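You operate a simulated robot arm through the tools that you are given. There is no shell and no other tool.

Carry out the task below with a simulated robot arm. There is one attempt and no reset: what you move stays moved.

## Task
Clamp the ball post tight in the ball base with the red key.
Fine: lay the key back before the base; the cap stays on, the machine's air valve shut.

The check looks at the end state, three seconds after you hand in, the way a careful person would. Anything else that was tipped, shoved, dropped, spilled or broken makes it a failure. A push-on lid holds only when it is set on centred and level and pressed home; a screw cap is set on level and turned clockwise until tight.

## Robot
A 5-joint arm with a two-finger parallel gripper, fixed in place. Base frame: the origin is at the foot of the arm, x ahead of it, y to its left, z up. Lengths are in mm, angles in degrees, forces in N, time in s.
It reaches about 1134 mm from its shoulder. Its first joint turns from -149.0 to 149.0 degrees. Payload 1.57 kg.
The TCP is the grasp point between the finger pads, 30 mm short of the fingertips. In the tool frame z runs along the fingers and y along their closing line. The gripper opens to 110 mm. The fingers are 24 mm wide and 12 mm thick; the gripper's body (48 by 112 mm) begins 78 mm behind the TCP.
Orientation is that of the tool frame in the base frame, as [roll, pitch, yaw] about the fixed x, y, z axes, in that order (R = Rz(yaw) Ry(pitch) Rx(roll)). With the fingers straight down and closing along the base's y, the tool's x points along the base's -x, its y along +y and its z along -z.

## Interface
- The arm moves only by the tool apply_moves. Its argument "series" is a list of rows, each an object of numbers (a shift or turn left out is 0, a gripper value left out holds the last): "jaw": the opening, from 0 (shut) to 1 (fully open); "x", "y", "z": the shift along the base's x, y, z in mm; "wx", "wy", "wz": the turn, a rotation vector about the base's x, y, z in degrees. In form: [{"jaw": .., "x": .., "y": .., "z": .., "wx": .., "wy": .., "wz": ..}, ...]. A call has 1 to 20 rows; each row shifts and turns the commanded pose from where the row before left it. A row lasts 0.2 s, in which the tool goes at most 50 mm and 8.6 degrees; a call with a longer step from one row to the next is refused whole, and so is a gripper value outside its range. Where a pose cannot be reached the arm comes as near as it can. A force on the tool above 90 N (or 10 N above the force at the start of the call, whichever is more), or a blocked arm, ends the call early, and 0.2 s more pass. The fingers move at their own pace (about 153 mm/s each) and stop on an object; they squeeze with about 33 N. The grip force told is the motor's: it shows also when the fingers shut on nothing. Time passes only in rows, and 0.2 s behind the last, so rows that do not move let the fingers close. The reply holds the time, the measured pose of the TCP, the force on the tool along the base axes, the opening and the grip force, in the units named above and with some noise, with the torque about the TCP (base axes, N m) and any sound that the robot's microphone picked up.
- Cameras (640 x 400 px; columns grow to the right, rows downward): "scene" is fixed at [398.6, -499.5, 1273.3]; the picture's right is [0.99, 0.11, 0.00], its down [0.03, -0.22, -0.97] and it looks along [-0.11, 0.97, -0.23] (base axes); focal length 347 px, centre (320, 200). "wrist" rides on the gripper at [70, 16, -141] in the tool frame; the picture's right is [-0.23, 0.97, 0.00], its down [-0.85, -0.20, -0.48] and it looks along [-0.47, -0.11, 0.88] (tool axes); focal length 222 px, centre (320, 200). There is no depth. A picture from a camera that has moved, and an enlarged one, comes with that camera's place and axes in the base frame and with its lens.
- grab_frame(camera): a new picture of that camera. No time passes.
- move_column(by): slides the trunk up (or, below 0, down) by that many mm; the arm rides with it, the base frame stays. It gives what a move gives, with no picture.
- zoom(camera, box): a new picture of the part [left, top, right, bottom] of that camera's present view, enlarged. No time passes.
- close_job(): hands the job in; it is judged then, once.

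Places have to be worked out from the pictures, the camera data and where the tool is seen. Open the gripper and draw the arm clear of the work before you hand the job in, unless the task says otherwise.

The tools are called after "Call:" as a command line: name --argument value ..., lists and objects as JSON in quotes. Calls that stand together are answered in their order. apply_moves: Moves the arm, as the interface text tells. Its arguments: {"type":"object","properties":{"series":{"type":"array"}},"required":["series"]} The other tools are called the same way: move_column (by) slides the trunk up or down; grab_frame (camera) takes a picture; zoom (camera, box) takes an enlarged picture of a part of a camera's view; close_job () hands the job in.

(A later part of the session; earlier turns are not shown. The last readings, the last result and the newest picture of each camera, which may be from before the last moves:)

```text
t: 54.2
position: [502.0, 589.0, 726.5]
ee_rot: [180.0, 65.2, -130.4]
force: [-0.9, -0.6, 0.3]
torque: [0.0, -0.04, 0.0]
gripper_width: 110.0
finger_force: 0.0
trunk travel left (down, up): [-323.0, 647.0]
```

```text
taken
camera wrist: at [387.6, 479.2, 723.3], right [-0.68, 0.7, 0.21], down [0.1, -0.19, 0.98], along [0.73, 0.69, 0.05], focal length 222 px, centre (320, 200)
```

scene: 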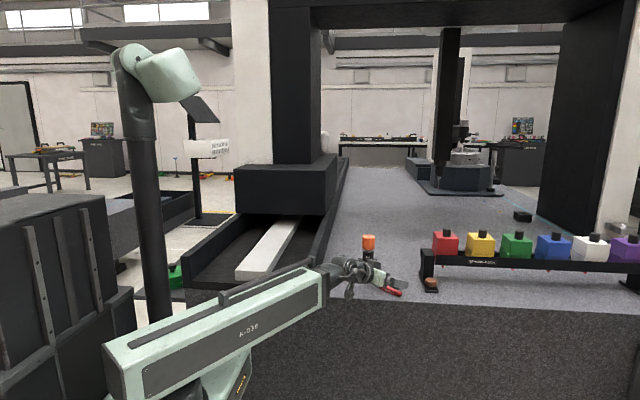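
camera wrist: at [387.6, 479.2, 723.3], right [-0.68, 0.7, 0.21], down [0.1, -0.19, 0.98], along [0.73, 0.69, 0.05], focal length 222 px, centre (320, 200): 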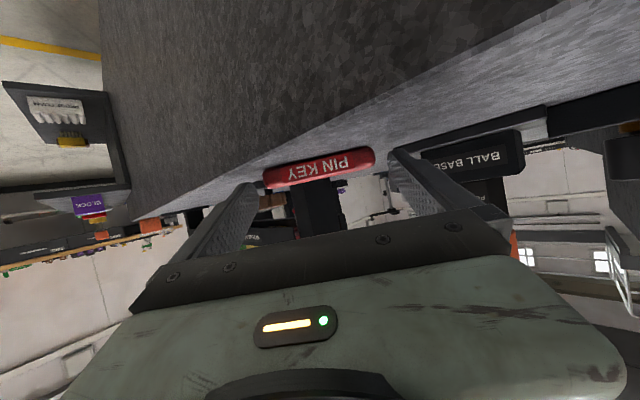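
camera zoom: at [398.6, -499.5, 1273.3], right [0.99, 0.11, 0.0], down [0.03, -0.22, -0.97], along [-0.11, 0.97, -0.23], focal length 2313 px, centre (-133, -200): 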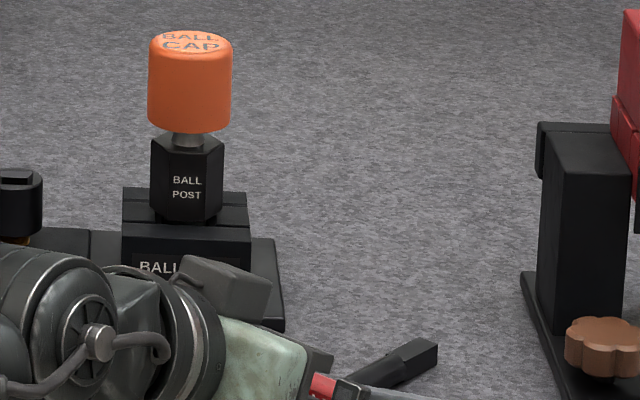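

The handle sits near the fingertips; I move 4 mm outward and 1 mm lower for a better pad contact, then close on the handle ends.

Call:
apply_moves --series '[{"x": 2.6, "y": 3.05}, {"z": 0}]'

Call:
move_column --by -1

Call:
apply_moves --series '[{"jaw": 0.9}, {"jaw": 0.84}, {"jaw": 0.78}, {"jaw": 0.72}, {"jaw": 0.72}, {"jaw": 0.72}]'

Call:
grab_frame --camera "wrist"

```text
t: 54.8
position: [504.2, 591.6, 728.2]
ee_rot: [-180.0, 65.2, -130.4]
force: [0.3, -0.5, 1.3]
torque: [-0.01, 0.01, 0.03]
gripper_width: 109.9
finger_force: 0.1
trunk travel left (down, up): [-323.0, 647.0]
```

```text
t: 55.3
position: [503.4, 592.8, 726.8]
ee_rot: [-180.0, 65.2, -130.4]
force: [0.0, -0.4, 0.1]
torque: [0.02, -0.02, 0.0]
gripper_width: 110.0
finger_force: 0.0
trunk travel left (down, up): [-322.0, 648.0]
```

```text
t: 56.7
position: [503.2, 591.4, 727.2]
ee_rot: [179.9, 65.2, -130.4]
force: [0.8, 0.2, -0.3]
torque: [0.03, 0.03, 0.0]
gripper_width: 89.2
finger_force: 33.5
trunk travel left (down, up): [-322.0, 648.0]
```

```text
taken
camera wrist: at [390.0, 482.1, 722.4], right [-0.68, 0.7, 0.21], down [0.1, -0.19, 0.98], along [0.73, 0.69, 0.05], focal length 222 px, centre (320, 200)
```

wrist: 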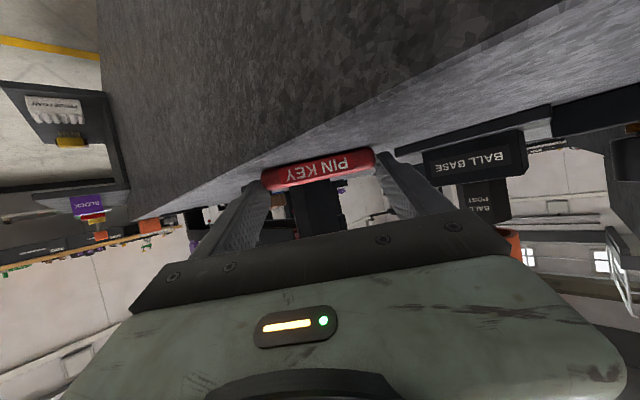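

Gripped at 89.2 mm, 33.5 N. I lift 20 mm and check that the key comes along level.

Call:
move_column --by 20

Call:
zoom --camera "scene" --box '[340, 240, 436, 300]'

Call:
grab_frame --camera "wrist"

```text
t: 57.4
position: [503.4, 592.3, 746.4]
ee_rot: [180.0, 65.2, -130.4]
force: [0.2, 0.1, -0.3]
torque: [-0.03, 0.0, 0.01]
gripper_width: 89.1
finger_force: 32.7
trunk travel left (down, up): [-342.0, 628.0]
```

```text
6.67 times, centred on (388, 270) of scene
camera zoom: at [398.6, -499.5, 1273.3], right [0.99, 0.11, 0.0], down [0.03, -0.22, -0.97], along [-0.11, 0.97, -0.23], focal length 2313 px, centre (-133, -267)
```

zoom: 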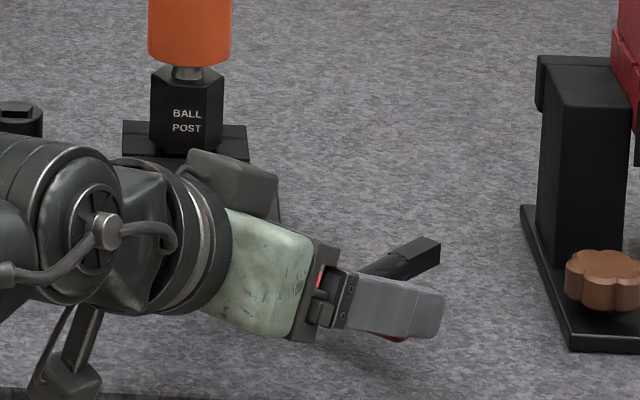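

```text
taken
camera wrist: at [390.0, 482.1, 742.4], right [-0.68, 0.7, 0.21], down [0.1, -0.19, 0.98], along [0.73, 0.69, 0.05], focal length 222 px, centre (320, 200)
```

wrist: 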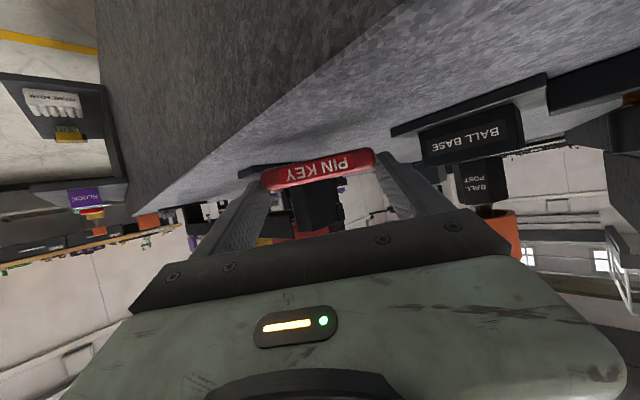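

The key is held and the shaft is still level. I raise it well clear and tilt the tool back to vertical.

Call:
move_column --by 270

Call:
apply_moves --series '[{"wx": -6.195, "wy": 5.257, "z": -29.6}, {"wx": -6.195, "wy": 5.257, "z": -27}, {"wx": -6.195, "wy": 5.257, "z": -23.8}, {"wx": -6.195, "wy": 5.257, "z": -20.2}, {"wx": -6.195, "wy": 5.257, "z": -16.1}, {"wx": -6.195, "wy": 5.257, "z": -11.8}, {"wx": -6.195, "wy": 5.257, "z": -7.1}, {"wx": -6.195, "wy": 5.257, "z": -2.4}, {"z": 0}]'

Call:
grab_frame --camera "wrist"

Call:
grab_frame --camera "scene"

```text
t: 60.1
position: [504.2, 592.1, 1017.3]
ee_rot: [-180.0, 65.2, -130.4]
force: [0.8, -0.4, -0.6]
torque: [-0.01, 0.07, -0.01]
gripper_width: 89.0
finger_force: 32.5
trunk travel left (down, up): [-612.0, 358.0]
```

```text
t: 62.1
position: [504.8, 591.6, 878.4]
ee_rot: [180.0, 0.1, -130.3]
force: [0.7, 0.5, -0.8]
torque: [0.01, 0.03, 0.01]
gripper_width: 89.3
finger_force: 33.2
trunk travel left (down, up): [-612.0, 358.0]
```

```text
taken
camera wrist: at [447.2, 548.9, 1019.4], right [-0.6, 0.8, 0.0], down [0.71, 0.52, 0.48], along [0.38, 0.29, -0.88], focal length 222 px, centre (320, 200)
```

wrist: 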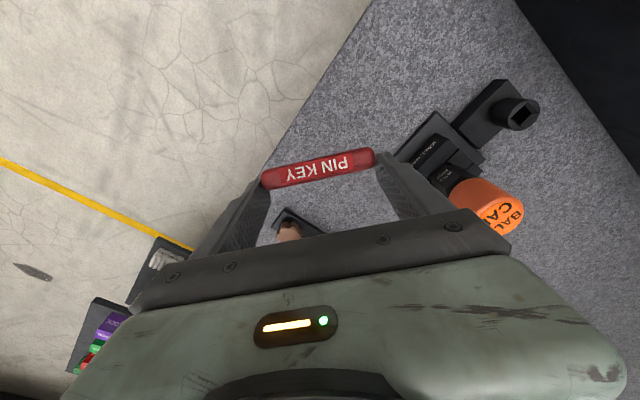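

```text
taken
```

scene: 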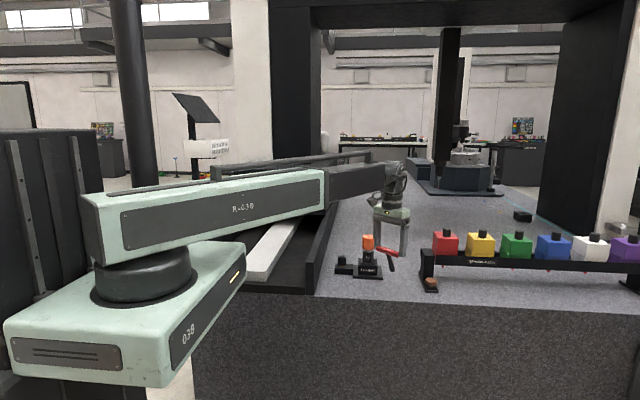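

The tool is vertical with the key hanging about 25° off. I zoom in to see the actual lean.

Call:
zoom --camera "scene" --box '[350, 180, 446, 290]'

Call:
zoom --camera "wrist" --box '[220, 110, 420, 235]'

```text
3.64 times, centred on (398, 235) of scene
camera zoom: at [398.6, -499.5, 1273.3], right [0.99, 0.11, 0.0], down [0.03, -0.22, -0.97], along [-0.11, 0.97, -0.23], focal length 1262 px, centre (36, 73)
```

zoom: 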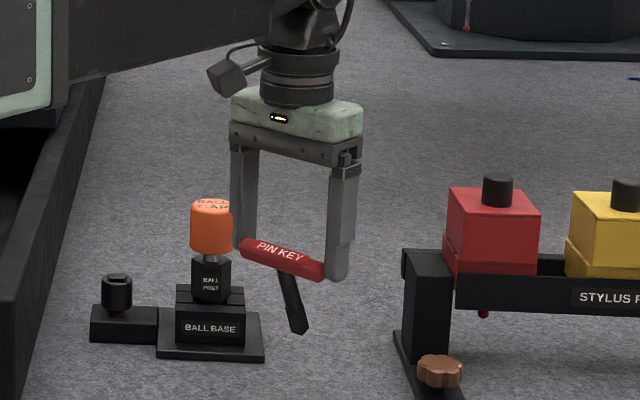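

```text
3.20 times, centred on (320, 172) of wrist
camera zoom: at [447.2, 548.9, 1019.4], right [-0.6, 0.8, 0.0], down [0.71, 0.52, 0.48], along [0.38, 0.29, -0.88], focal length 711 px, centre (320, 288)
```

zoom: 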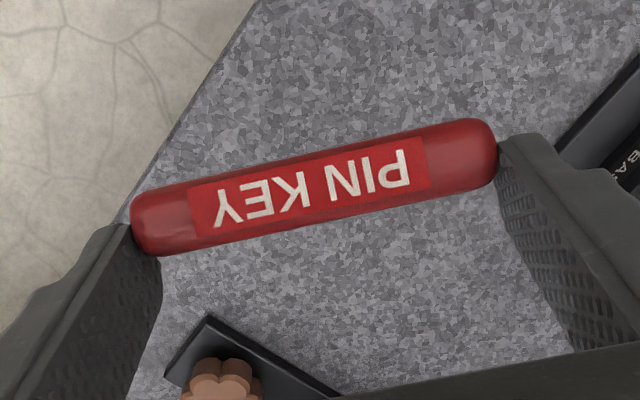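

The key hangs leaning 25° away from the camera side. To straighten it I will press the shaft gently against the tray wall's right face (x≈261.5, top z≈817), with the fingers above the wall. I move there and turn the tool so the shaft leans toward the wall.

Call:
apply_moves --series '[{"x": -11.5, "y": 3, "wz": 8.15}, {"x": -11.5, "y": 3, "wz": 8.15}, {"x": -11.5, "y": 3, "wz": 8.15}, {"x": -11.5, "y": 3, "wz": 8.15}, {"x": -11.5, "y": 3, "wz": 8.15}, {"x": -11.5, "y": 3, "wz": 8.15}, {"x": -11.5, "y": 3, "wz": 8.15}, {"x": -11.5, "y": 3, "wz": 8.15}, {"x": -11.5, "y": 3, "wz": 8.15}, {"x": -11.5, "y": 3, "wz": 8.15}, {"x": -11.5, "y": 3, "wz": 8.15}, {"x": -11.5, "y": 3, "wz": 8.15}, {"x": -11.5, "y": 3, "wz": 8.15}, {"x": -11.5, "y": 3, "wz": 8.15}, {"x": -11.5, "y": 3, "wz": 8.15}, {"x": -11.5, "y": 3, "wz": 8.15}, {"z": 0}]'

Call:
grab_frame --camera "wrist"

Call:
zoom --camera "scene" --box '[290, 180, 410, 290]'

```text
t: 65.7
position: [320.9, 640.6, 878.6]
ee_rot: [179.9, 0.1, 0.2]
force: [-0.5, -0.2, -0.9]
torque: [0.01, -0.01, 0.01]
gripper_width: 89.1
finger_force: 32.8
trunk travel left (down, up): [-612.0, 358.0]
```

```text
taken
camera wrist: at [390.5, 623.9, 1019.4], right [-0.22, -0.97, 0.0], down [-0.85, 0.2, 0.48], along [-0.47, 0.11, -0.88], focal length 222 px, centre (320, 200)
```

wrist: 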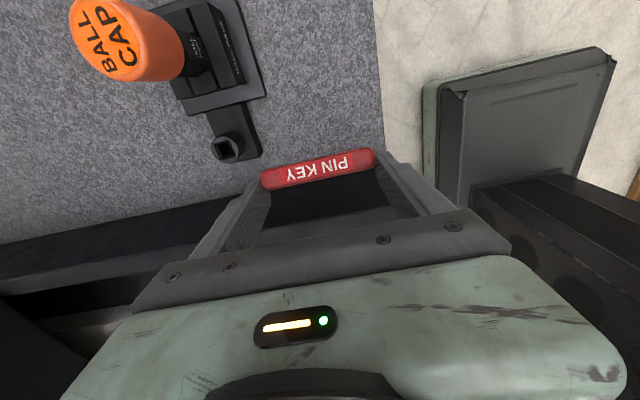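

```text
3.64 times, centred on (350, 235) of scene
camera zoom: at [398.6, -499.5, 1273.3], right [0.99, 0.11, 0.0], down [0.03, -0.22, -0.97], along [-0.11, 0.97, -0.23], focal length 1262 px, centre (211, 73)
```

zoom: 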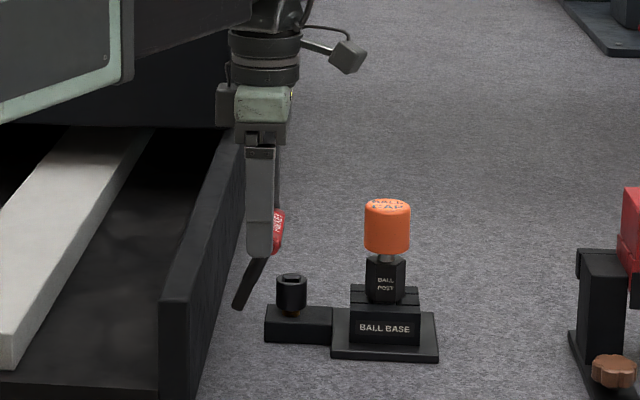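

The key leans toward the wall as planned. I lower so the handle sits just above wall-top height, then move to near contact.

Call:
move_column --by -25.5

Call:
apply_moves --series '[{"x": -6}, {"x": -6}, {"x": -6}, {"x": -4}, {"x": 0}]'

Call:
zoom --camera "scene" --box '[290, 210, 386, 290]'

```text
t: 66.4
position: [319.6, 640.0, 852.3]
ee_rot: [180.0, 0.1, 0.2]
force: [0.1, 0.1, -0.4]
torque: [-0.01, 0.03, -0.03]
gripper_width: 89.2
finger_force: 33.2
trunk travel left (down, up): [-586.0, 384.0]
```

```text
t: 67.6
position: [298.2, 641.2, 852.9]
ee_rot: [179.9, 0.0, 0.1]
force: [-0.9, 0.1, -0.5]
torque: [-0.02, 0.01, 0.05]
gripper_width: 89.1
finger_force: 33.2
trunk travel left (down, up): [-586.0, 384.0]
```

```text
5.00 times, centred on (338, 250) of scene
camera zoom: at [398.6, -499.5, 1273.3], right [0.99, 0.11, 0.0], down [0.03, -0.22, -0.97], along [-0.11, 0.97, -0.23], focal length 1735 px, centre (230, -50)
```

zoom: 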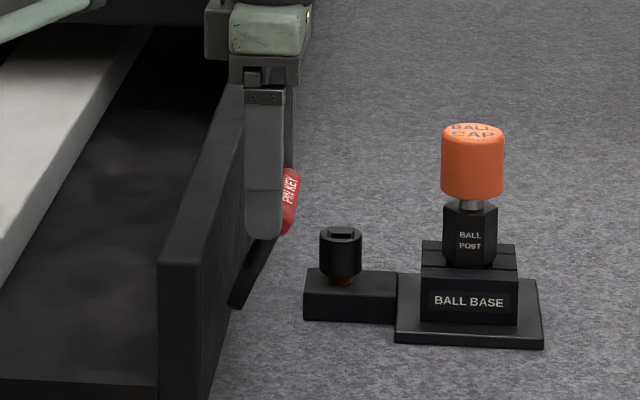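

About to touch. I press toward the wall in 2 mm rows and watch the force.

Call:
apply_moves --series '[{"x": -2}, {"x": -2}, {"x": -2}, {"x": -2}, {"x": 0}]'

Call:
apply_moves --series '[{"x": -2}, {"x": -2}, {"x": -2}, {"x": -2}, {"x": 0}]'

Call:
zoom --camera "scene" --box '[290, 210, 386, 290]'

```text
t: 68.8
position: [290.7, 640.5, 853.3]
ee_rot: [180.0, 0.1, 0.0]
force: [5.5, 0.2, 0.8]
torque: [0.0, -0.58, -0.01]
gripper_width: 88.9
finger_force: 32.8
trunk travel left (down, up): [-586.0, 384.0]
```

```text
t: 70.0
position: [282.6, 641.7, 852.7]
ee_rot: [-180.0, 0.3, 0.1]
force: [12.5, -1.0, 2.5]
torque: [-0.14, -1.12, 0.05]
gripper_width: 88.9
finger_force: 32.7
trunk travel left (down, up): [-586.0, 384.0]
```

```text
5.00 times, centred on (338, 250) of scene
camera zoom: at [398.6, -499.5, 1273.3], right [0.99, 0.11, 0.0], down [0.03, -0.22, -0.97], along [-0.11, 0.97, -0.23], focal length 1735 px, centre (230, -50)
```

zoom: 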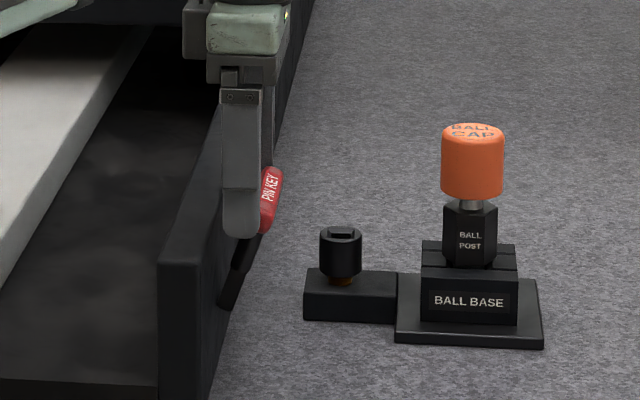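

The tip is against the wall and the key is rotating (about 12 N). I keep pressing in small steps.

Call:
apply_moves --series '[{"x": -2}, {"x": -2}, {"x": -2}, {"x": -2}, {"x": 0}]'

Call:
zoom --camera "scene" --box '[300, 220, 380, 280]'

Call:
grab_frame --camera "wrist"

```text
t: 71.2
position: [275.7, 639.7, 854.0]
ee_rot: [180.0, 0.2, 0.0]
force: [9.9, -0.2, 2.6]
torque: [0.03, -1.03, 0.01]
gripper_width: 89.2
finger_force: 32.5
trunk travel left (down, up): [-586.0, 384.0]
```

```text
6.67 times, centred on (340, 250) of scene
camera zoom: at [398.6, -499.5, 1273.3], right [0.99, 0.11, 0.0], down [0.03, -0.22, -0.97], along [-0.11, 0.97, -0.23], focal length 2313 px, centre (187, -133)
```

zoom: 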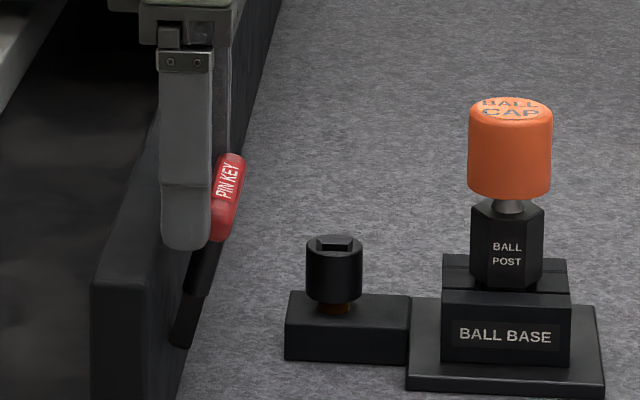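

```text
taken
camera wrist: at [345.4, 623.5, 993.7], right [-0.23, -0.97, 0.0], down [-0.85, 0.2, 0.48], along [-0.47, 0.11, -0.88], focal length 222 px, centre (320, 200)
```

wrist: 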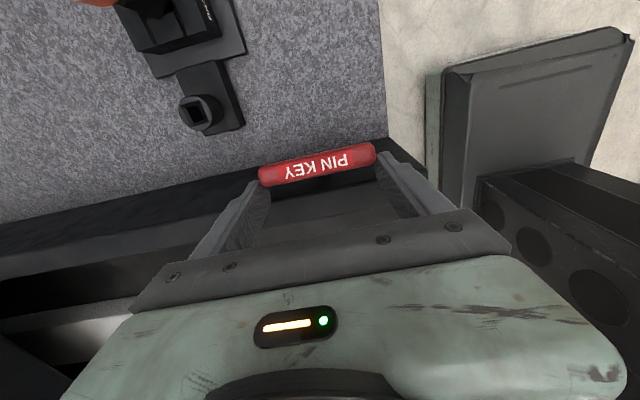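

Working well: about 12° of lean is left, with a steady push of about 10 N. I continue.

Call:
apply_moves --series '[{"x": -2}, {"x": -2}, {"x": -2}, {"x": -2}, {"x": 0}]'

Call:
apply_moves --series '[{"x": -2}, {"x": -2}, {"x": -1}, {"x": 0}]'

Call:
zoom --camera "scene" --box '[300, 220, 380, 280]'

```text
t: 72.4
position: [266.5, 639.3, 852.9]
ee_rot: [-180.0, 0.2, 0.0]
force: [11.8, 0.7, 2.6]
torque: [0.1, -1.09, 0.0]
gripper_width: 89.2
finger_force: 32.5
trunk travel left (down, up): [-586.0, 384.0]
```

```text
t: 73.4
position: [261.8, 639.6, 853.4]
ee_rot: [179.9, 0.2, 0.0]
force: [10.7, -0.3, 2.2]
torque: [0.03, -1.06, -0.03]
gripper_width: 89.1
finger_force: 33.0
trunk travel left (down, up): [-586.0, 384.0]
```

```text
6.67 times, centred on (340, 250) of scene
camera zoom: at [398.6, -499.5, 1273.3], right [0.99, 0.11, 0.0], down [0.03, -0.22, -0.97], along [-0.11, 0.97, -0.23], focal length 2313 px, centre (187, -133)
```

zoom: 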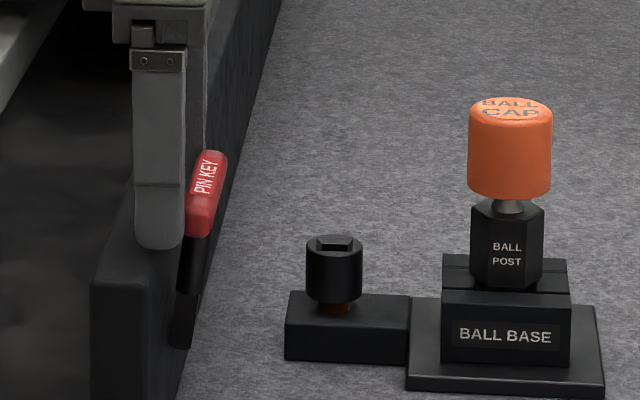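

About 3° left. I go on in 1 mm steps until it goes flush.

Call:
apply_moves --series '[{"x": -1}, {"x": -1}, {"x": 0}]'

Call:
apply_moves --series '[{"x": -1}, {"x": 0}]'

Call:
apply_moves --series '[{"x": -1}, {"x": 0}]'

Call:
zoom --camera "scene" --box '[300, 220, 380, 280]'

```text
t: 74.2
position: [258.9, 641.6, 852.8]
ee_rot: [-180.0, 0.2, 0.0]
force: [8.6, 0.4, 1.2]
torque: [0.02, -1.05, -0.01]
gripper_width: 89.1
finger_force: 32.6
trunk travel left (down, up): [-586.0, 384.0]
```

```text
t: 74.8
position: [258.1, 640.6, 853.2]
ee_rot: [179.9, 0.2, 0.1]
force: [10.2, 0.4, -1.0]
torque: [-0.01, -1.06, -0.03]
gripper_width: 89.2
finger_force: 32.9
trunk travel left (down, up): [-586.0, 384.0]
```

```text
t: 75.4
position: [257.8, 640.3, 853.6]
ee_rot: [179.9, 0.1, 0.0]
force: [11.0, -1.7, -0.3]
torque: [-0.06, -1.05, 0.01]
gripper_width: 89.3
finger_force: 33.0
trunk travel left (down, up): [-586.0, 384.0]
```

```text
6.67 times, centred on (340, 250) of scene
camera zoom: at [398.6, -499.5, 1273.3], right [0.99, 0.11, 0.0], down [0.03, -0.22, -0.97], along [-0.11, 0.97, -0.23], focal length 2313 px, centre (187, -133)
```

zoom: 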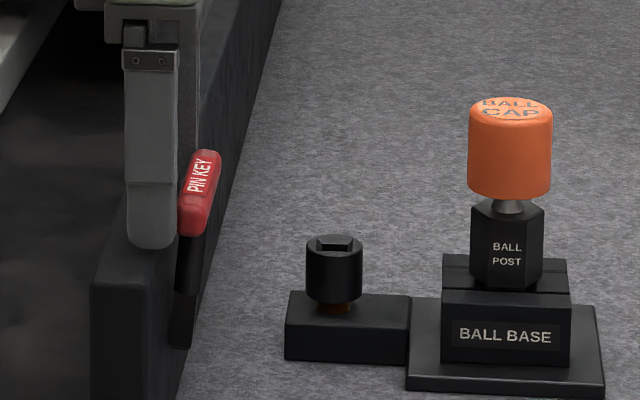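

The picture still shows roughly 4–5° of lean and the force hasn't jumped, so it isn't flush yet. I continue pushing in 1 mm steps.

Call:
apply_moves --series '[{"x": -1}, {"x": -1}, {"x": -1}, {"x": 0}]'

Call:
apply_moves --series '[{"x": -1}, {"x": -1}, {"x": 0}]'

Call:
zoom --camera "scene" --box '[300, 230, 360, 275]'

```text
t: 76.4
position: [254.6, 640.1, 852.7]
ee_rot: [-180.0, 0.2, 0.0]
force: [10.5, 0.5, 0.3]
torque: [0.0, -1.06, 0.0]
gripper_width: 89.5
finger_force: 33.0
trunk travel left (down, up): [-586.0, 384.0]
```

```text
t: 77.2
position: [252.1, 639.3, 852.6]
ee_rot: [-179.9, 0.2, 0.0]
force: [10.2, -0.6, -1.0]
torque: [-0.02, -1.08, -0.02]
gripper_width: 89.1
finger_force: 33.5
trunk travel left (down, up): [-586.0, 384.0]
```

```text
8.89 times, centred on (330, 252) of scene
camera zoom: at [398.6, -499.5, 1273.3], right [0.99, 0.11, 0.0], down [0.03, -0.22, -0.97], along [-0.11, 0.97, -0.23], focal length 3084 px, centre (231, -267)
```

zoom: 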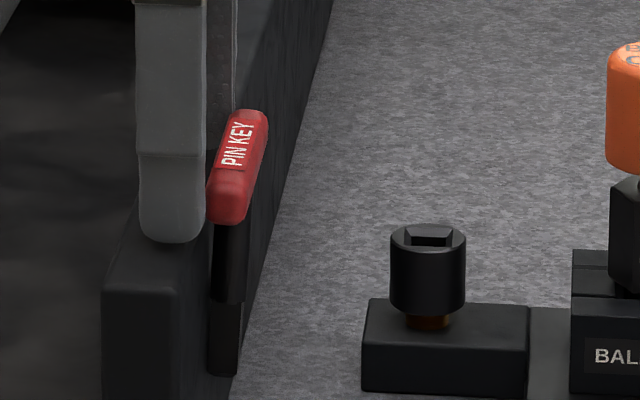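

The lean is now about 2.5°, but the handle may have slid sideways on the pads. I check in the wrist camera.

Call:
zoom --camera "wrist" --box '[220, 110, 420, 235]'

Call:
zoom --camera "scene" --box '[305, 215, 353, 251]'

```text
3.20 times, centred on (320, 172) of wrist
camera zoom: at [323.3, 623.6, 993.7], right [-0.23, -0.97, 0.0], down [-0.85, 0.2, 0.48], along [-0.47, 0.11, -0.88], focal length 711 px, centre (320, 288)
```

zoom: 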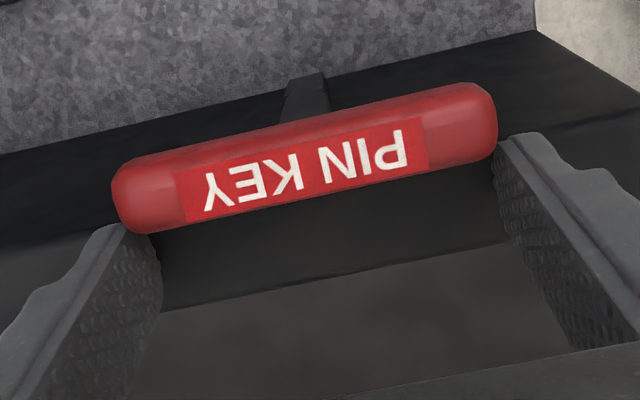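

```text
11.11 times, centred on (329, 233) of scene
camera zoom: at [398.6, -499.5, 1273.3], right [0.99, 0.11, 0.0], down [0.03, -0.22, -0.97], along [-0.11, 0.97, -0.23], focal length 3855 px, centre (220, -167)
```

zoom: 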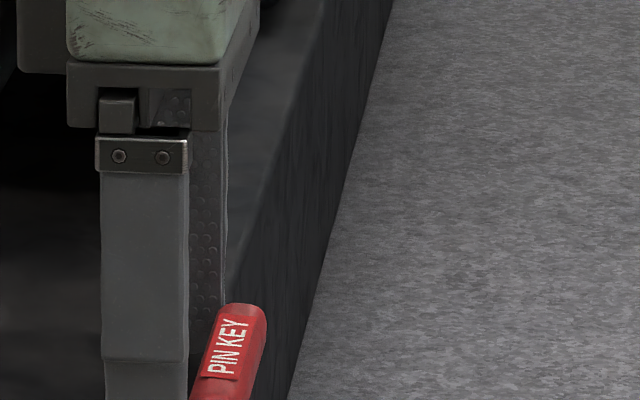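

The wrist view shows the key is now practically vertical, but the handle has slid about 8 mm to the pad edge (18 mm off the tool axis). I back gently away from the wall and look again.

Call:
apply_moves --series '[{"x": 1}, {"x": 1}, {"x": 2}, {"x": 2}, {"x": 3}, {"x": 3}, {"x": 0}]'

Call:
zoom --camera "wrist" --box '[220, 110, 420, 235]'

Call:
zoom --camera "scene" --box '[300, 230, 360, 275]'

```text
t: 78.8
position: [264.3, 640.5, 853.1]
ee_rot: [179.9, 0.1, 0.2]
force: [-0.4, 0.0, -0.9]
torque: [0.02, 0.05, -0.04]
gripper_width: 89.1
finger_force: 33.6
trunk travel left (down, up): [-586.0, 384.0]
```

```text
3.20 times, centred on (320, 172) of wrist
camera zoom: at [334.9, 623.7, 993.9], right [-0.23, -0.97, 0.0], down [-0.85, 0.2, 0.48], along [-0.47, 0.11, -0.88], focal length 711 px, centre (320, 288)
```

zoom: 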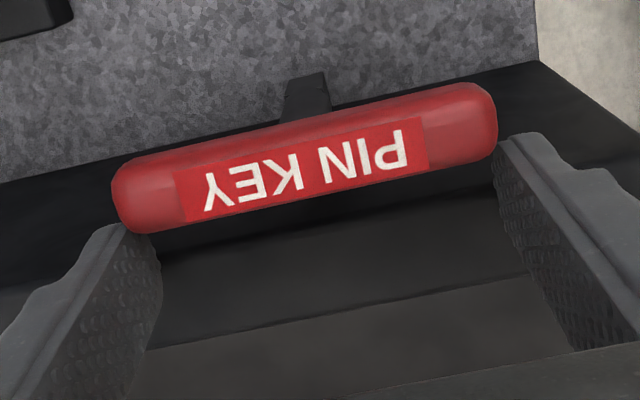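

```text
8.89 times, centred on (330, 252) of scene
camera zoom: at [398.6, -499.5, 1273.3], right [0.99, 0.11, 0.0], down [0.03, -0.22, -0.97], along [-0.11, 0.97, -0.23], focal length 3084 px, centre (231, -267)
```

zoom: 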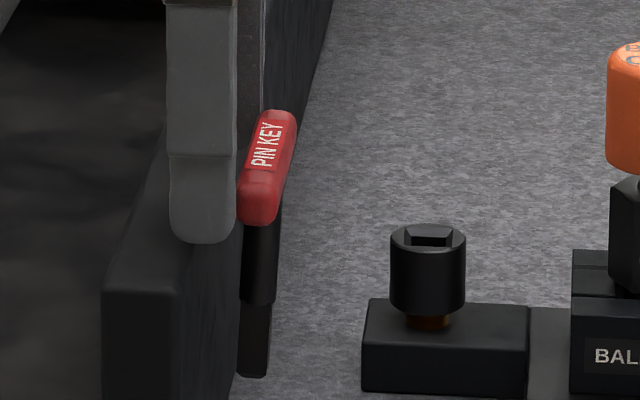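

The key holds and is near vertical (about 2° lean), but only at the pad edge. I'll re-centre it. I move away from the wall, spin the tool by −180°, then push the handle itself against the wall so it slides back toward the pad centre.

Call:
apply_moves --series '[{"x": 8}, {"x": 12}, {"x": 14}, {"x": 14}, {"x": 12}, {"x": 6}, {"x": 0}]'

Call:
apply_moves --series '[{"wz": -3}, {"wz": -5}, {"wz": -7}, {"wz": -8}, {"wz": -8}, {"wz": -8}, {"wz": -8}, {"wz": -8}, {"wz": -8}, {"wz": -8}, {"wz": -8}, {"wz": -8}, {"wz": -8}, {"wz": -8}, {"wz": -7}, {"wz": -5}, {"wz": -3}, {"wz": 0}]'

Call:
grab_frame --camera "wrist"

```text
t: 80.4
position: [329.5, 640.1, 853.7]
ee_rot: [-180.0, 0.1, 0.1]
force: [-0.5, 0.0, -0.5]
torque: [0.01, 0.06, 0.0]
gripper_width: 89.0
finger_force: 33.2
trunk travel left (down, up): [-586.0, 384.0]
```

```text
t: 84.2
position: [329.9, 640.5, 852.8]
ee_rot: [-180.0, 0.0, -118.0]
force: [0.2, -0.3, -0.8]
torque: [-0.01, -0.03, 0.01]
gripper_width: 89.1
finger_force: 32.5
trunk travel left (down, up): [-586.0, 384.0]
```

```text
taken
camera wrist: at [283.5, 585.9, 993.9], right [-0.75, 0.66, 0.0], down [0.58, 0.66, 0.48], along [0.32, 0.36, -0.88], focal length 222 px, centre (320, 200)
```

wrist: 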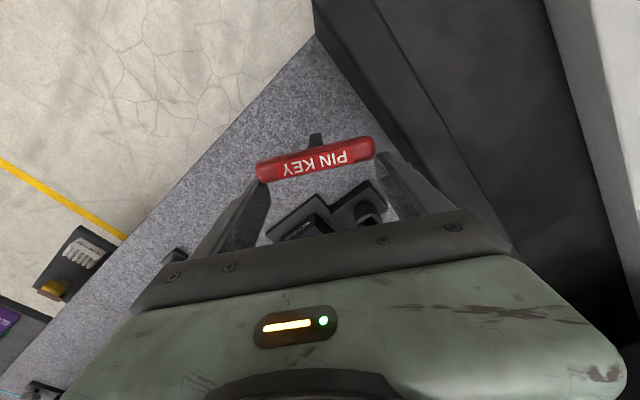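

The key stays put. I finish the spin to yaw 180.

Call:
apply_moves --series '[{"wz": -4}, {"wz": -7}, {"wz": -8}, {"wz": -8}, {"wz": -8}, {"wz": -8}, {"wz": -8}, {"wz": -7}, {"wz": -4}, {"wz": 0}]'

Call:
move_column --by -31

Call:
grab_frame --camera "wrist"

Call:
zoom --camera "scene" --box '[300, 220, 380, 280]'

```text
t: 86.4
position: [329.5, 639.1, 852.9]
ee_rot: [-180.0, 0.1, -180.0]
force: [0.2, -0.6, -0.9]
torque: [-0.03, -0.03, 0.0]
gripper_width: 89.4
finger_force: 33.4
trunk travel left (down, up): [-586.0, 384.0]
```

```text
t: 87.2
position: [330.4, 639.5, 822.5]
ee_rot: [180.0, 0.1, -179.9]
force: [-0.4, -0.4, -1.8]
torque: [0.01, -0.04, 0.0]
gripper_width: 89.1
finger_force: 32.5
trunk travel left (down, up): [-555.0, 415.0]
```

```text
taken
camera wrist: at [260.7, 656.1, 962.8], right [0.23, 0.97, 0.0], down [0.85, -0.2, 0.48], along [0.47, -0.11, -0.88], focal length 222 px, centre (320, 200)
```

wrist: 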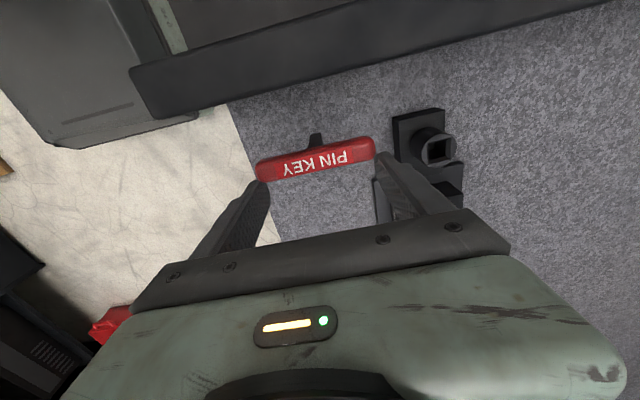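

```text
6.67 times, centred on (340, 250) of scene
camera zoom: at [398.6, -499.5, 1273.3], right [0.99, 0.11, 0.0], down [0.03, -0.22, -0.97], along [-0.11, 0.97, -0.23], focal length 2313 px, centre (187, -133)
```

zoom: 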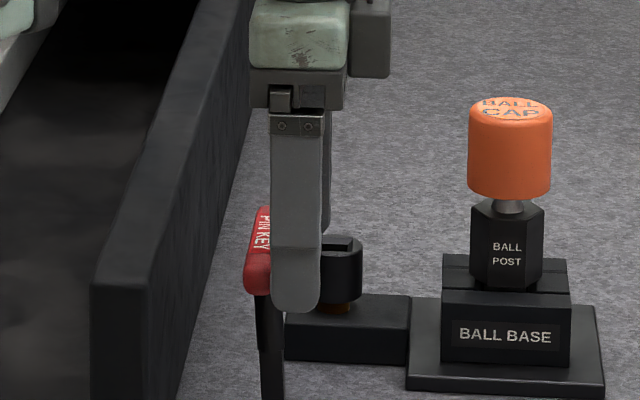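

The handle is now on the wall side of the fingers, with its bottom at about z 791, below the wall top. I move close and press gently.

Call:
apply_moves --series '[{"x": -6}, {"x": -8}, {"x": -8}, {"x": -6}, {"x": -4}, {"x": -2}, {"x": 0}]'

Call:
apply_moves --series '[{"x": -2}, {"x": -2}, {"x": -2}, {"x": 0}]'

Call:
apply_moves --series '[{"x": -1.5}, {"x": -1.5}, {"x": 0}]'

Call:
zoom --camera "wrist" --box '[220, 110, 420, 235]'

```text
t: 88.8
position: [296.4, 641.1, 821.7]
ee_rot: [180.0, 0.1, -179.9]
force: [-0.1, -0.5, -0.8]
torque: [0.01, -0.02, -0.02]
gripper_width: 89.4
finger_force: 32.9
trunk travel left (down, up): [-555.0, 415.0]
```

```text
t: 89.8
position: [290.6, 640.3, 823.3]
ee_rot: [180.0, 0.1, -179.9]
force: [0.6, 0.5, -2.0]
torque: [0.01, -0.03, 0.0]
gripper_width: 89.2
finger_force: 33.2
trunk travel left (down, up): [-555.0, 415.0]
```

```text
t: 90.6
position: [288.3, 640.4, 823.0]
ee_rot: [-180.0, 0.0, 180.0]
force: [10.4, 1.3, 1.7]
torque: [0.02, -0.03, -0.21]
gripper_width: 88.9
finger_force: 32.9
trunk travel left (down, up): [-555.0, 415.0]
```

```text
3.20 times, centred on (320, 172) of wrist
camera zoom: at [218.7, 655.9, 962.7], right [0.23, 0.97, 0.0], down [0.85, -0.2, 0.48], along [0.47, -0.11, -0.88], focal length 711 px, centre (320, 288)
```

zoom: 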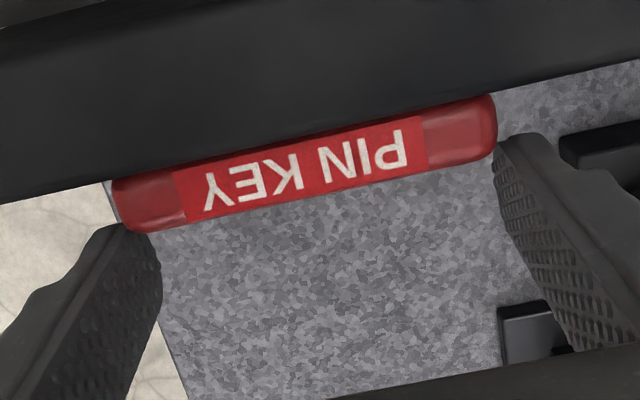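

Contact at about 10 N, as expected for the handle. I continue pressing in small steps and watch how it slides.

Call:
apply_moves --series '[{"x": -1.5}, {"x": -1.5}, {"x": 0}]'

Call:
zoom --camera "wrist" --box '[220, 110, 420, 235]'

Call:
zoom --camera "scene" --box '[300, 220, 380, 280]'

```text
t: 91.4
position: [286.9, 638.9, 822.1]
ee_rot: [-180.0, 0.2, -180.0]
force: [23.0, 1.2, -0.5]
torque: [0.06, -0.25, -0.06]
gripper_width: 89.0
finger_force: 33.2
trunk travel left (down, up): [-555.0, 415.0]
```

```text
3.20 times, centred on (320, 172) of wrist
camera zoom: at [216.8, 656.0, 962.3], right [0.23, 0.97, 0.0], down [0.85, -0.2, 0.48], along [0.47, -0.11, -0.88], focal length 711 px, centre (320, 288)
```

zoom: 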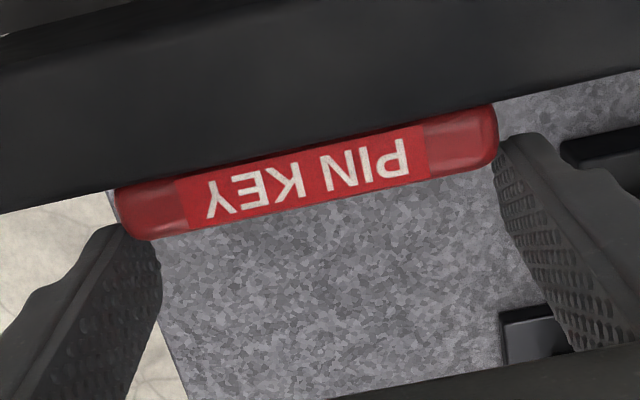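

```text
6.67 times, centred on (340, 250) of scene
camera zoom: at [398.6, -499.5, 1273.3], right [0.99, 0.11, 0.0], down [0.03, -0.22, -0.97], along [-0.11, 0.97, -0.23], focal length 2313 px, centre (187, -133)
```

zoom: 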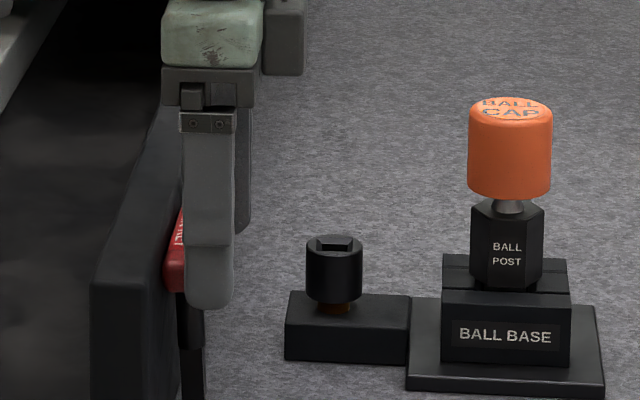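

It is sliding back: now about 15 mm off the axis, at 23 N. I continue.

Call:
apply_moves --series '[{"x": -1.5}, {"x": -1.5}, {"x": -1.5}, {"x": 0}]'

Call:
apply_moves --series '[{"x": -1.5}, {"x": -1.5}, {"x": 0}]'

Call:
zoom --camera "wrist" --box '[220, 110, 420, 235]'

Call:
zoom --camera "scene" --box '[300, 220, 380, 280]'

```text
t: 92.4
position: [280.5, 640.3, 821.7]
ee_rot: [-180.0, 0.3, 180.0]
force: [22.8, 1.7, -1.1]
torque: [0.03, -0.21, -0.07]
gripper_width: 89.4
finger_force: 33.4
trunk travel left (down, up): [-555.0, 415.0]
```

```text
t: 93.2
position: [279.4, 640.0, 820.9]
ee_rot: [-179.8, 0.2, 180.0]
force: [22.1, 0.8, -0.7]
torque: [0.0, -0.22, -0.05]
gripper_width: 88.8
finger_force: 33.0
trunk travel left (down, up): [-555.0, 415.0]
```

```text
3.20 times, centred on (320, 172) of wrist
camera zoom: at [208.8, 655.8, 962.3], right [0.23, 0.97, 0.0], down [0.85, -0.2, 0.48], along [0.47, -0.11, -0.88], focal length 711 px, centre (320, 288)
```

zoom: 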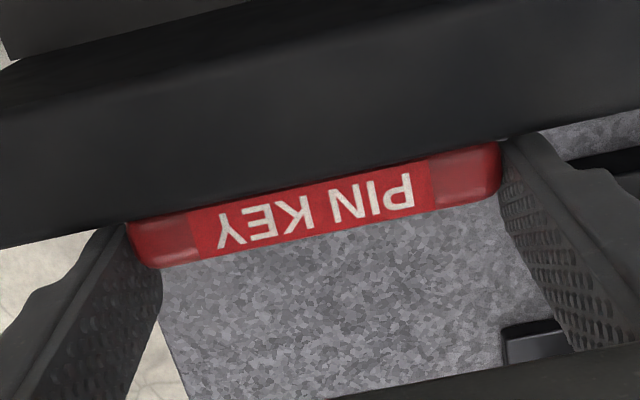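

```text
6.67 times, centred on (340, 250) of scene
camera zoom: at [398.6, -499.5, 1273.3], right [0.99, 0.11, 0.0], down [0.03, -0.22, -0.97], along [-0.11, 0.97, -0.23], focal length 2313 px, centre (187, -133)
```

zoom: 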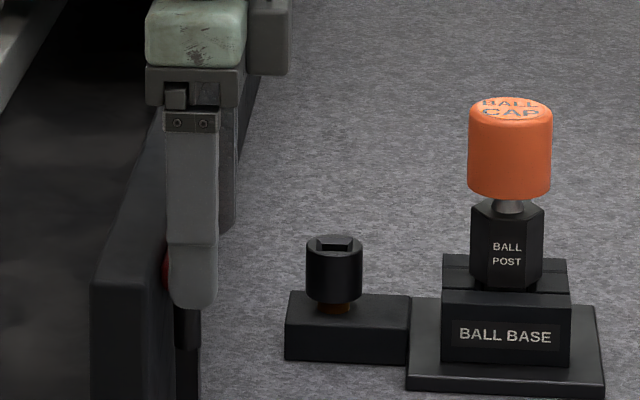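

The handle is now only about 6.5 mm off the tool axis, a solid grip again. I back off the wall and check the lean.

Call:
apply_moves --series '[{"x": 1}, {"x": 2}, {"x": 4}, {"x": 6}, {"x": 8}, {"x": 10}, {"x": 10}, {"x": 6}, {"x": 3}, {"x": 0}]'

Call:
zoom --camera "scene" --box '[310, 230, 370, 290]'

Call:
zoom --camera "wrist" --box '[220, 80, 420, 205]'

```text
t: 95.4
position: [325.8, 640.6, 822.6]
ee_rot: [-180.0, 0.1, -179.8]
force: [-0.2, 0.6, -0.6]
torque: [0.0, 0.0, 0.02]
gripper_width: 88.7
finger_force: 33.4
trunk travel left (down, up): [-555.0, 415.0]
```

```text
6.67 times, centred on (340, 260) of scene
camera zoom: at [398.6, -499.5, 1273.3], right [0.99, 0.11, 0.0], down [0.03, -0.22, -0.97], along [-0.11, 0.97, -0.23], focal length 2313 px, centre (187, -200)
```

zoom: 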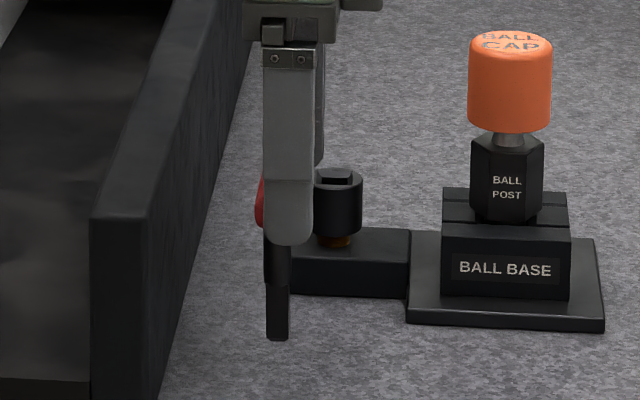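

```text
3.20 times, centred on (320, 142) of wrist
camera zoom: at [257.1, 656.3, 962.8], right [0.23, 0.97, 0.0], down [0.85, -0.2, 0.48], along [0.47, -0.11, -0.88], focal length 711 px, centre (320, 384)
```

zoom: 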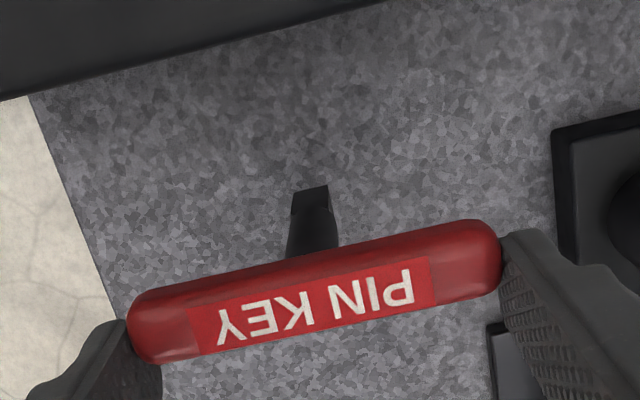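

The key now hangs vertically (within about 1°) in a good grip, with its axis about 7.5 mm from the tool axis. I raise it so the tip clears the socket, and spin back by +180° to have the most clockwise travel for tightening.

Call:
move_column --by 66

Call:
apply_moves --series '[{"wz": 4}, {"wz": 7}, {"wz": 8.3}, {"wz": 8.3}, {"wz": 8.3}, {"wz": 8.3}, {"wz": 8.3}, {"wz": 8.3}, {"wz": 8.3}, {"wz": 8.3}, {"wz": 8.3}, {"wz": 8.3}, {"wz": 8.3}, {"wz": 8.3}, {"wz": 8.3}, {"wz": 8.3}, {"wz": 8.3}, {"wz": 8.3}, {"wz": 8.3}, {"wz": 0}]'

Call:
apply_moves --series '[{"wz": 8.3}, {"wz": 8.3}, {"wz": 6.6}, {"wz": 4.5}, {"wz": 0}]'

```text
t: 96.4
position: [326.3, 640.7, 888.8]
ee_rot: [180.0, 0.1, -179.9]
force: [-0.2, 0.4, -0.3]
torque: [-0.01, 0.01, -0.03]
gripper_width: 89.1
finger_force: 32.7
trunk travel left (down, up): [-621.0, 349.0]
```

```text
t: 100.6
position: [327.7, 640.6, 887.6]
ee_rot: [180.0, 0.0, -27.7]
force: [1.7, 0.2, -2.2]
torque: [0.0, 0.04, -0.01]
gripper_width: 88.9
finger_force: 33.5
trunk travel left (down, up): [-621.0, 349.0]
```

```text
t: 101.8
position: [326.9, 640.8, 888.3]
ee_rot: [-179.9, 0.2, -0.1]
force: [-0.6, 0.4, -1.8]
torque: [0.0, 0.02, -0.01]
gripper_width: 89.4
finger_force: 32.9
trunk travel left (down, up): [-621.0, 349.0]
```

Spin done. I move partway toward the socket and look from both cameras to align.

Call:
apply_moves --series '[{"x": 3, "y": 10}, {"x": 4, "y": 15}, {"x": 3, "y": 15}, {"y": 10}, {"x": 0}]'

Call:
grab_frame --camera "wrist"

Call:
zoom --camera "wrist" --box '[160, 60, 360, 185]'

Call:
zoom --camera "scene" --box '[310, 205, 390, 285]'

```text
t: 103.0
position: [336.6, 690.1, 888.2]
ee_rot: [-180.0, 0.1, -0.2]
force: [-0.3, -0.5, -1.9]
torque: [0.01, 0.05, -0.03]
gripper_width: 89.0
finger_force: 33.3
trunk travel left (down, up): [-621.0, 349.0]
```

```text
taken
camera wrist: at [407.4, 674.0, 1028.8], right [-0.23, -0.97, 0.0], down [-0.85, 0.2, 0.48], along [-0.47, 0.11, -0.88], focal length 222 px, centre (320, 200)
```

wrist: 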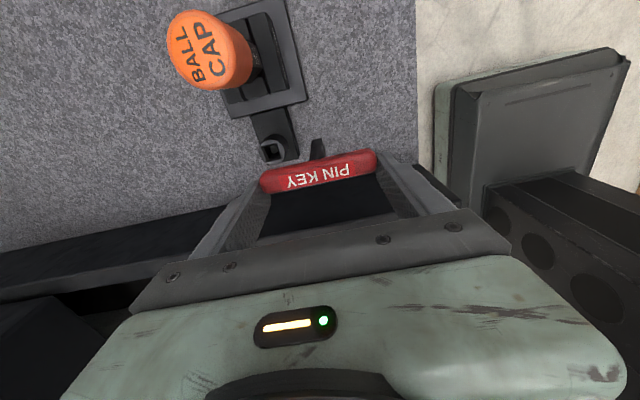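

```text
3.20 times, centred on (260, 122) of wrist
camera zoom: at [407.4, 674.0, 1028.8], right [-0.23, -0.97, 0.0], down [-0.85, 0.2, 0.48], along [-0.47, 0.11, -0.88], focal length 711 px, centre (512, 448)
```

zoom: 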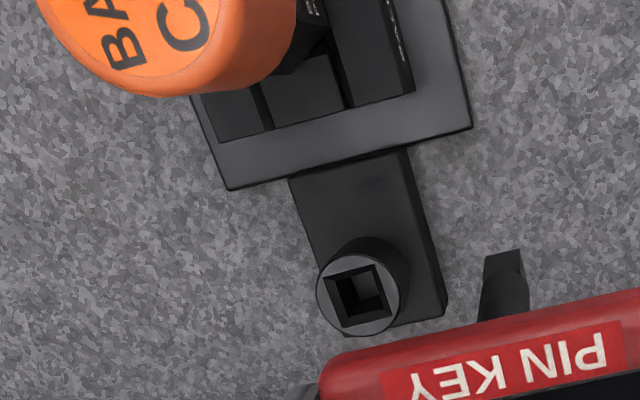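

```text
5.00 times, centred on (350, 245) of scene
camera zoom: at [398.6, -499.5, 1273.3], right [0.99, 0.11, 0.0], down [0.03, -0.22, -0.97], along [-0.11, 0.97, -0.23], focal length 1735 px, centre (170, -25)
```

zoom: 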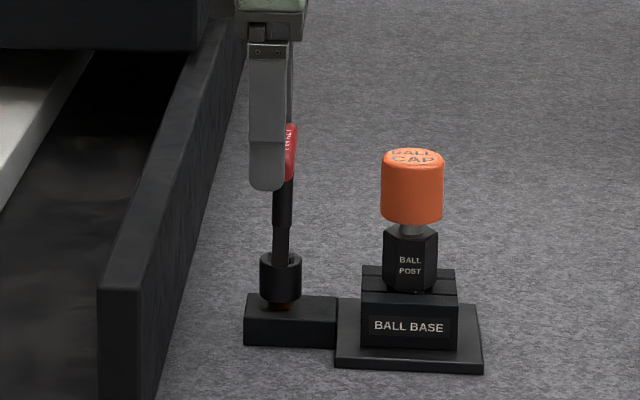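

I zoom in to compare the shaft and socket in x more precisely.

Call:
zoom --camera "scene" --box '[350, 235, 390, 275]'

Call:
zoom --camera "wrist" --box '[245, 125, 345, 188]'

```text
10.00 times, centred on (370, 255) of scene
camera zoom: at [398.6, -499.5, 1273.3], right [0.99, 0.11, 0.0], down [0.03, -0.22, -0.97], along [-0.11, 0.97, -0.23], focal length 3469 px, centre (-180, -350)
```

zoom: 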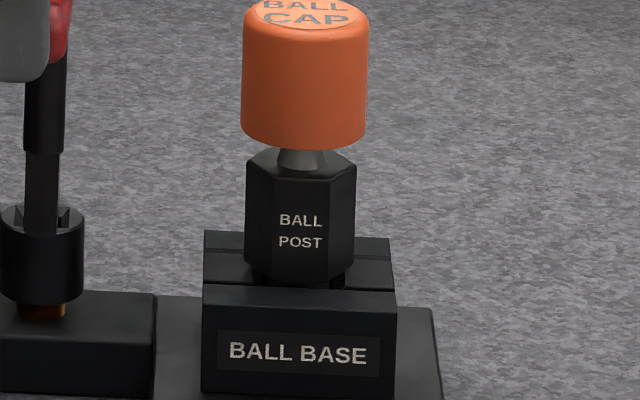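

```text
6.35 times, centred on (295, 156) of wrist
camera zoom: at [407.4, 674.0, 1028.8], right [-0.23, -0.97, 0.0], down [-0.85, 0.2, 0.48], along [-0.47, 0.11, -0.88], focal length 1410 px, centre (479, 476)
```

zoom: 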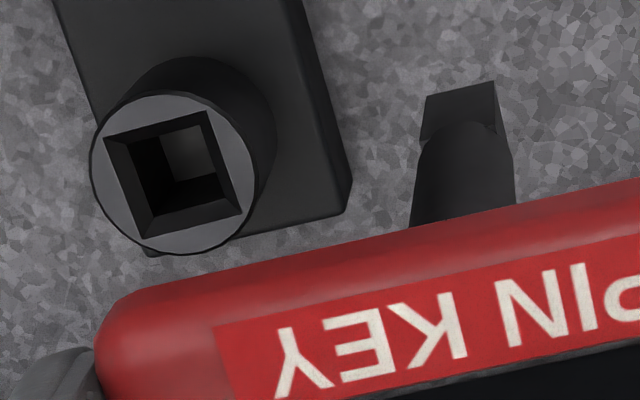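

The tip is about 12.2 mm square and aligned with the socket edges. In both cameras it sits about 2 mm too far in +x. I move it over the socket: x −2, y +59.5.

Call:
apply_moves --series '[{"x": -1, "y": 10}, {"x": -1, "y": 15}, {"y": 15}, {"y": 12}, {"y": 7.5}, {"y": 0}]'

Call:
zoom --camera "wrist" --box '[250, 100, 370, 175]'

Call:
zoom --camera "scene" --box '[335, 235, 375, 275]'

```text
t: 104.4
position: [334.9, 751.4, 887.3]
ee_rot: [-179.9, 0.0, -0.1]
force: [0.2, 0.0, 0.2]
torque: [-0.03, 0.01, -0.03]
gripper_width: 89.0
finger_force: 32.5
trunk travel left (down, up): [-621.0, 349.0]
```

```text
5.33 times, centred on (310, 138) of wrist
camera zoom: at [404.7, 733.7, 1028.8], right [-0.23, -0.97, 0.0], down [-0.85, 0.2, 0.48], along [-0.47, 0.11, -0.88], focal length 1185 px, centre (373, 533)
```

zoom: 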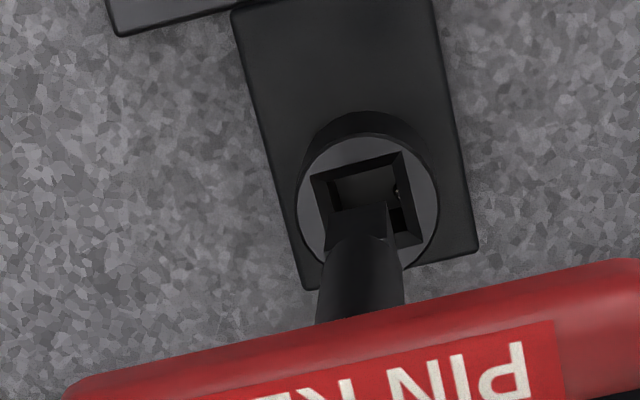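

```text
10.00 times, centred on (355, 255) of scene
camera zoom: at [398.6, -499.5, 1273.3], right [0.99, 0.11, 0.0], down [0.03, -0.22, -0.97], along [-0.11, 0.97, -0.23], focal length 3469 px, centre (-30, -350)
```

zoom: 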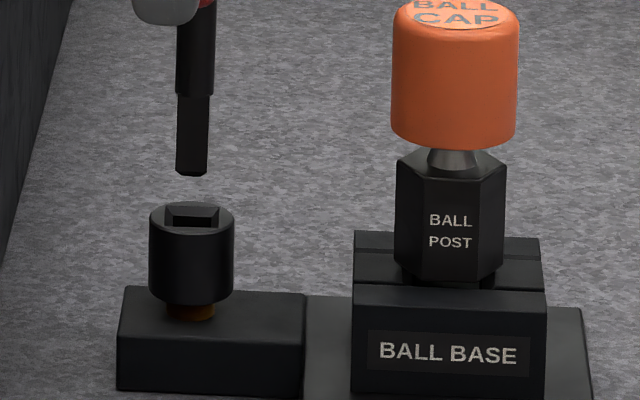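

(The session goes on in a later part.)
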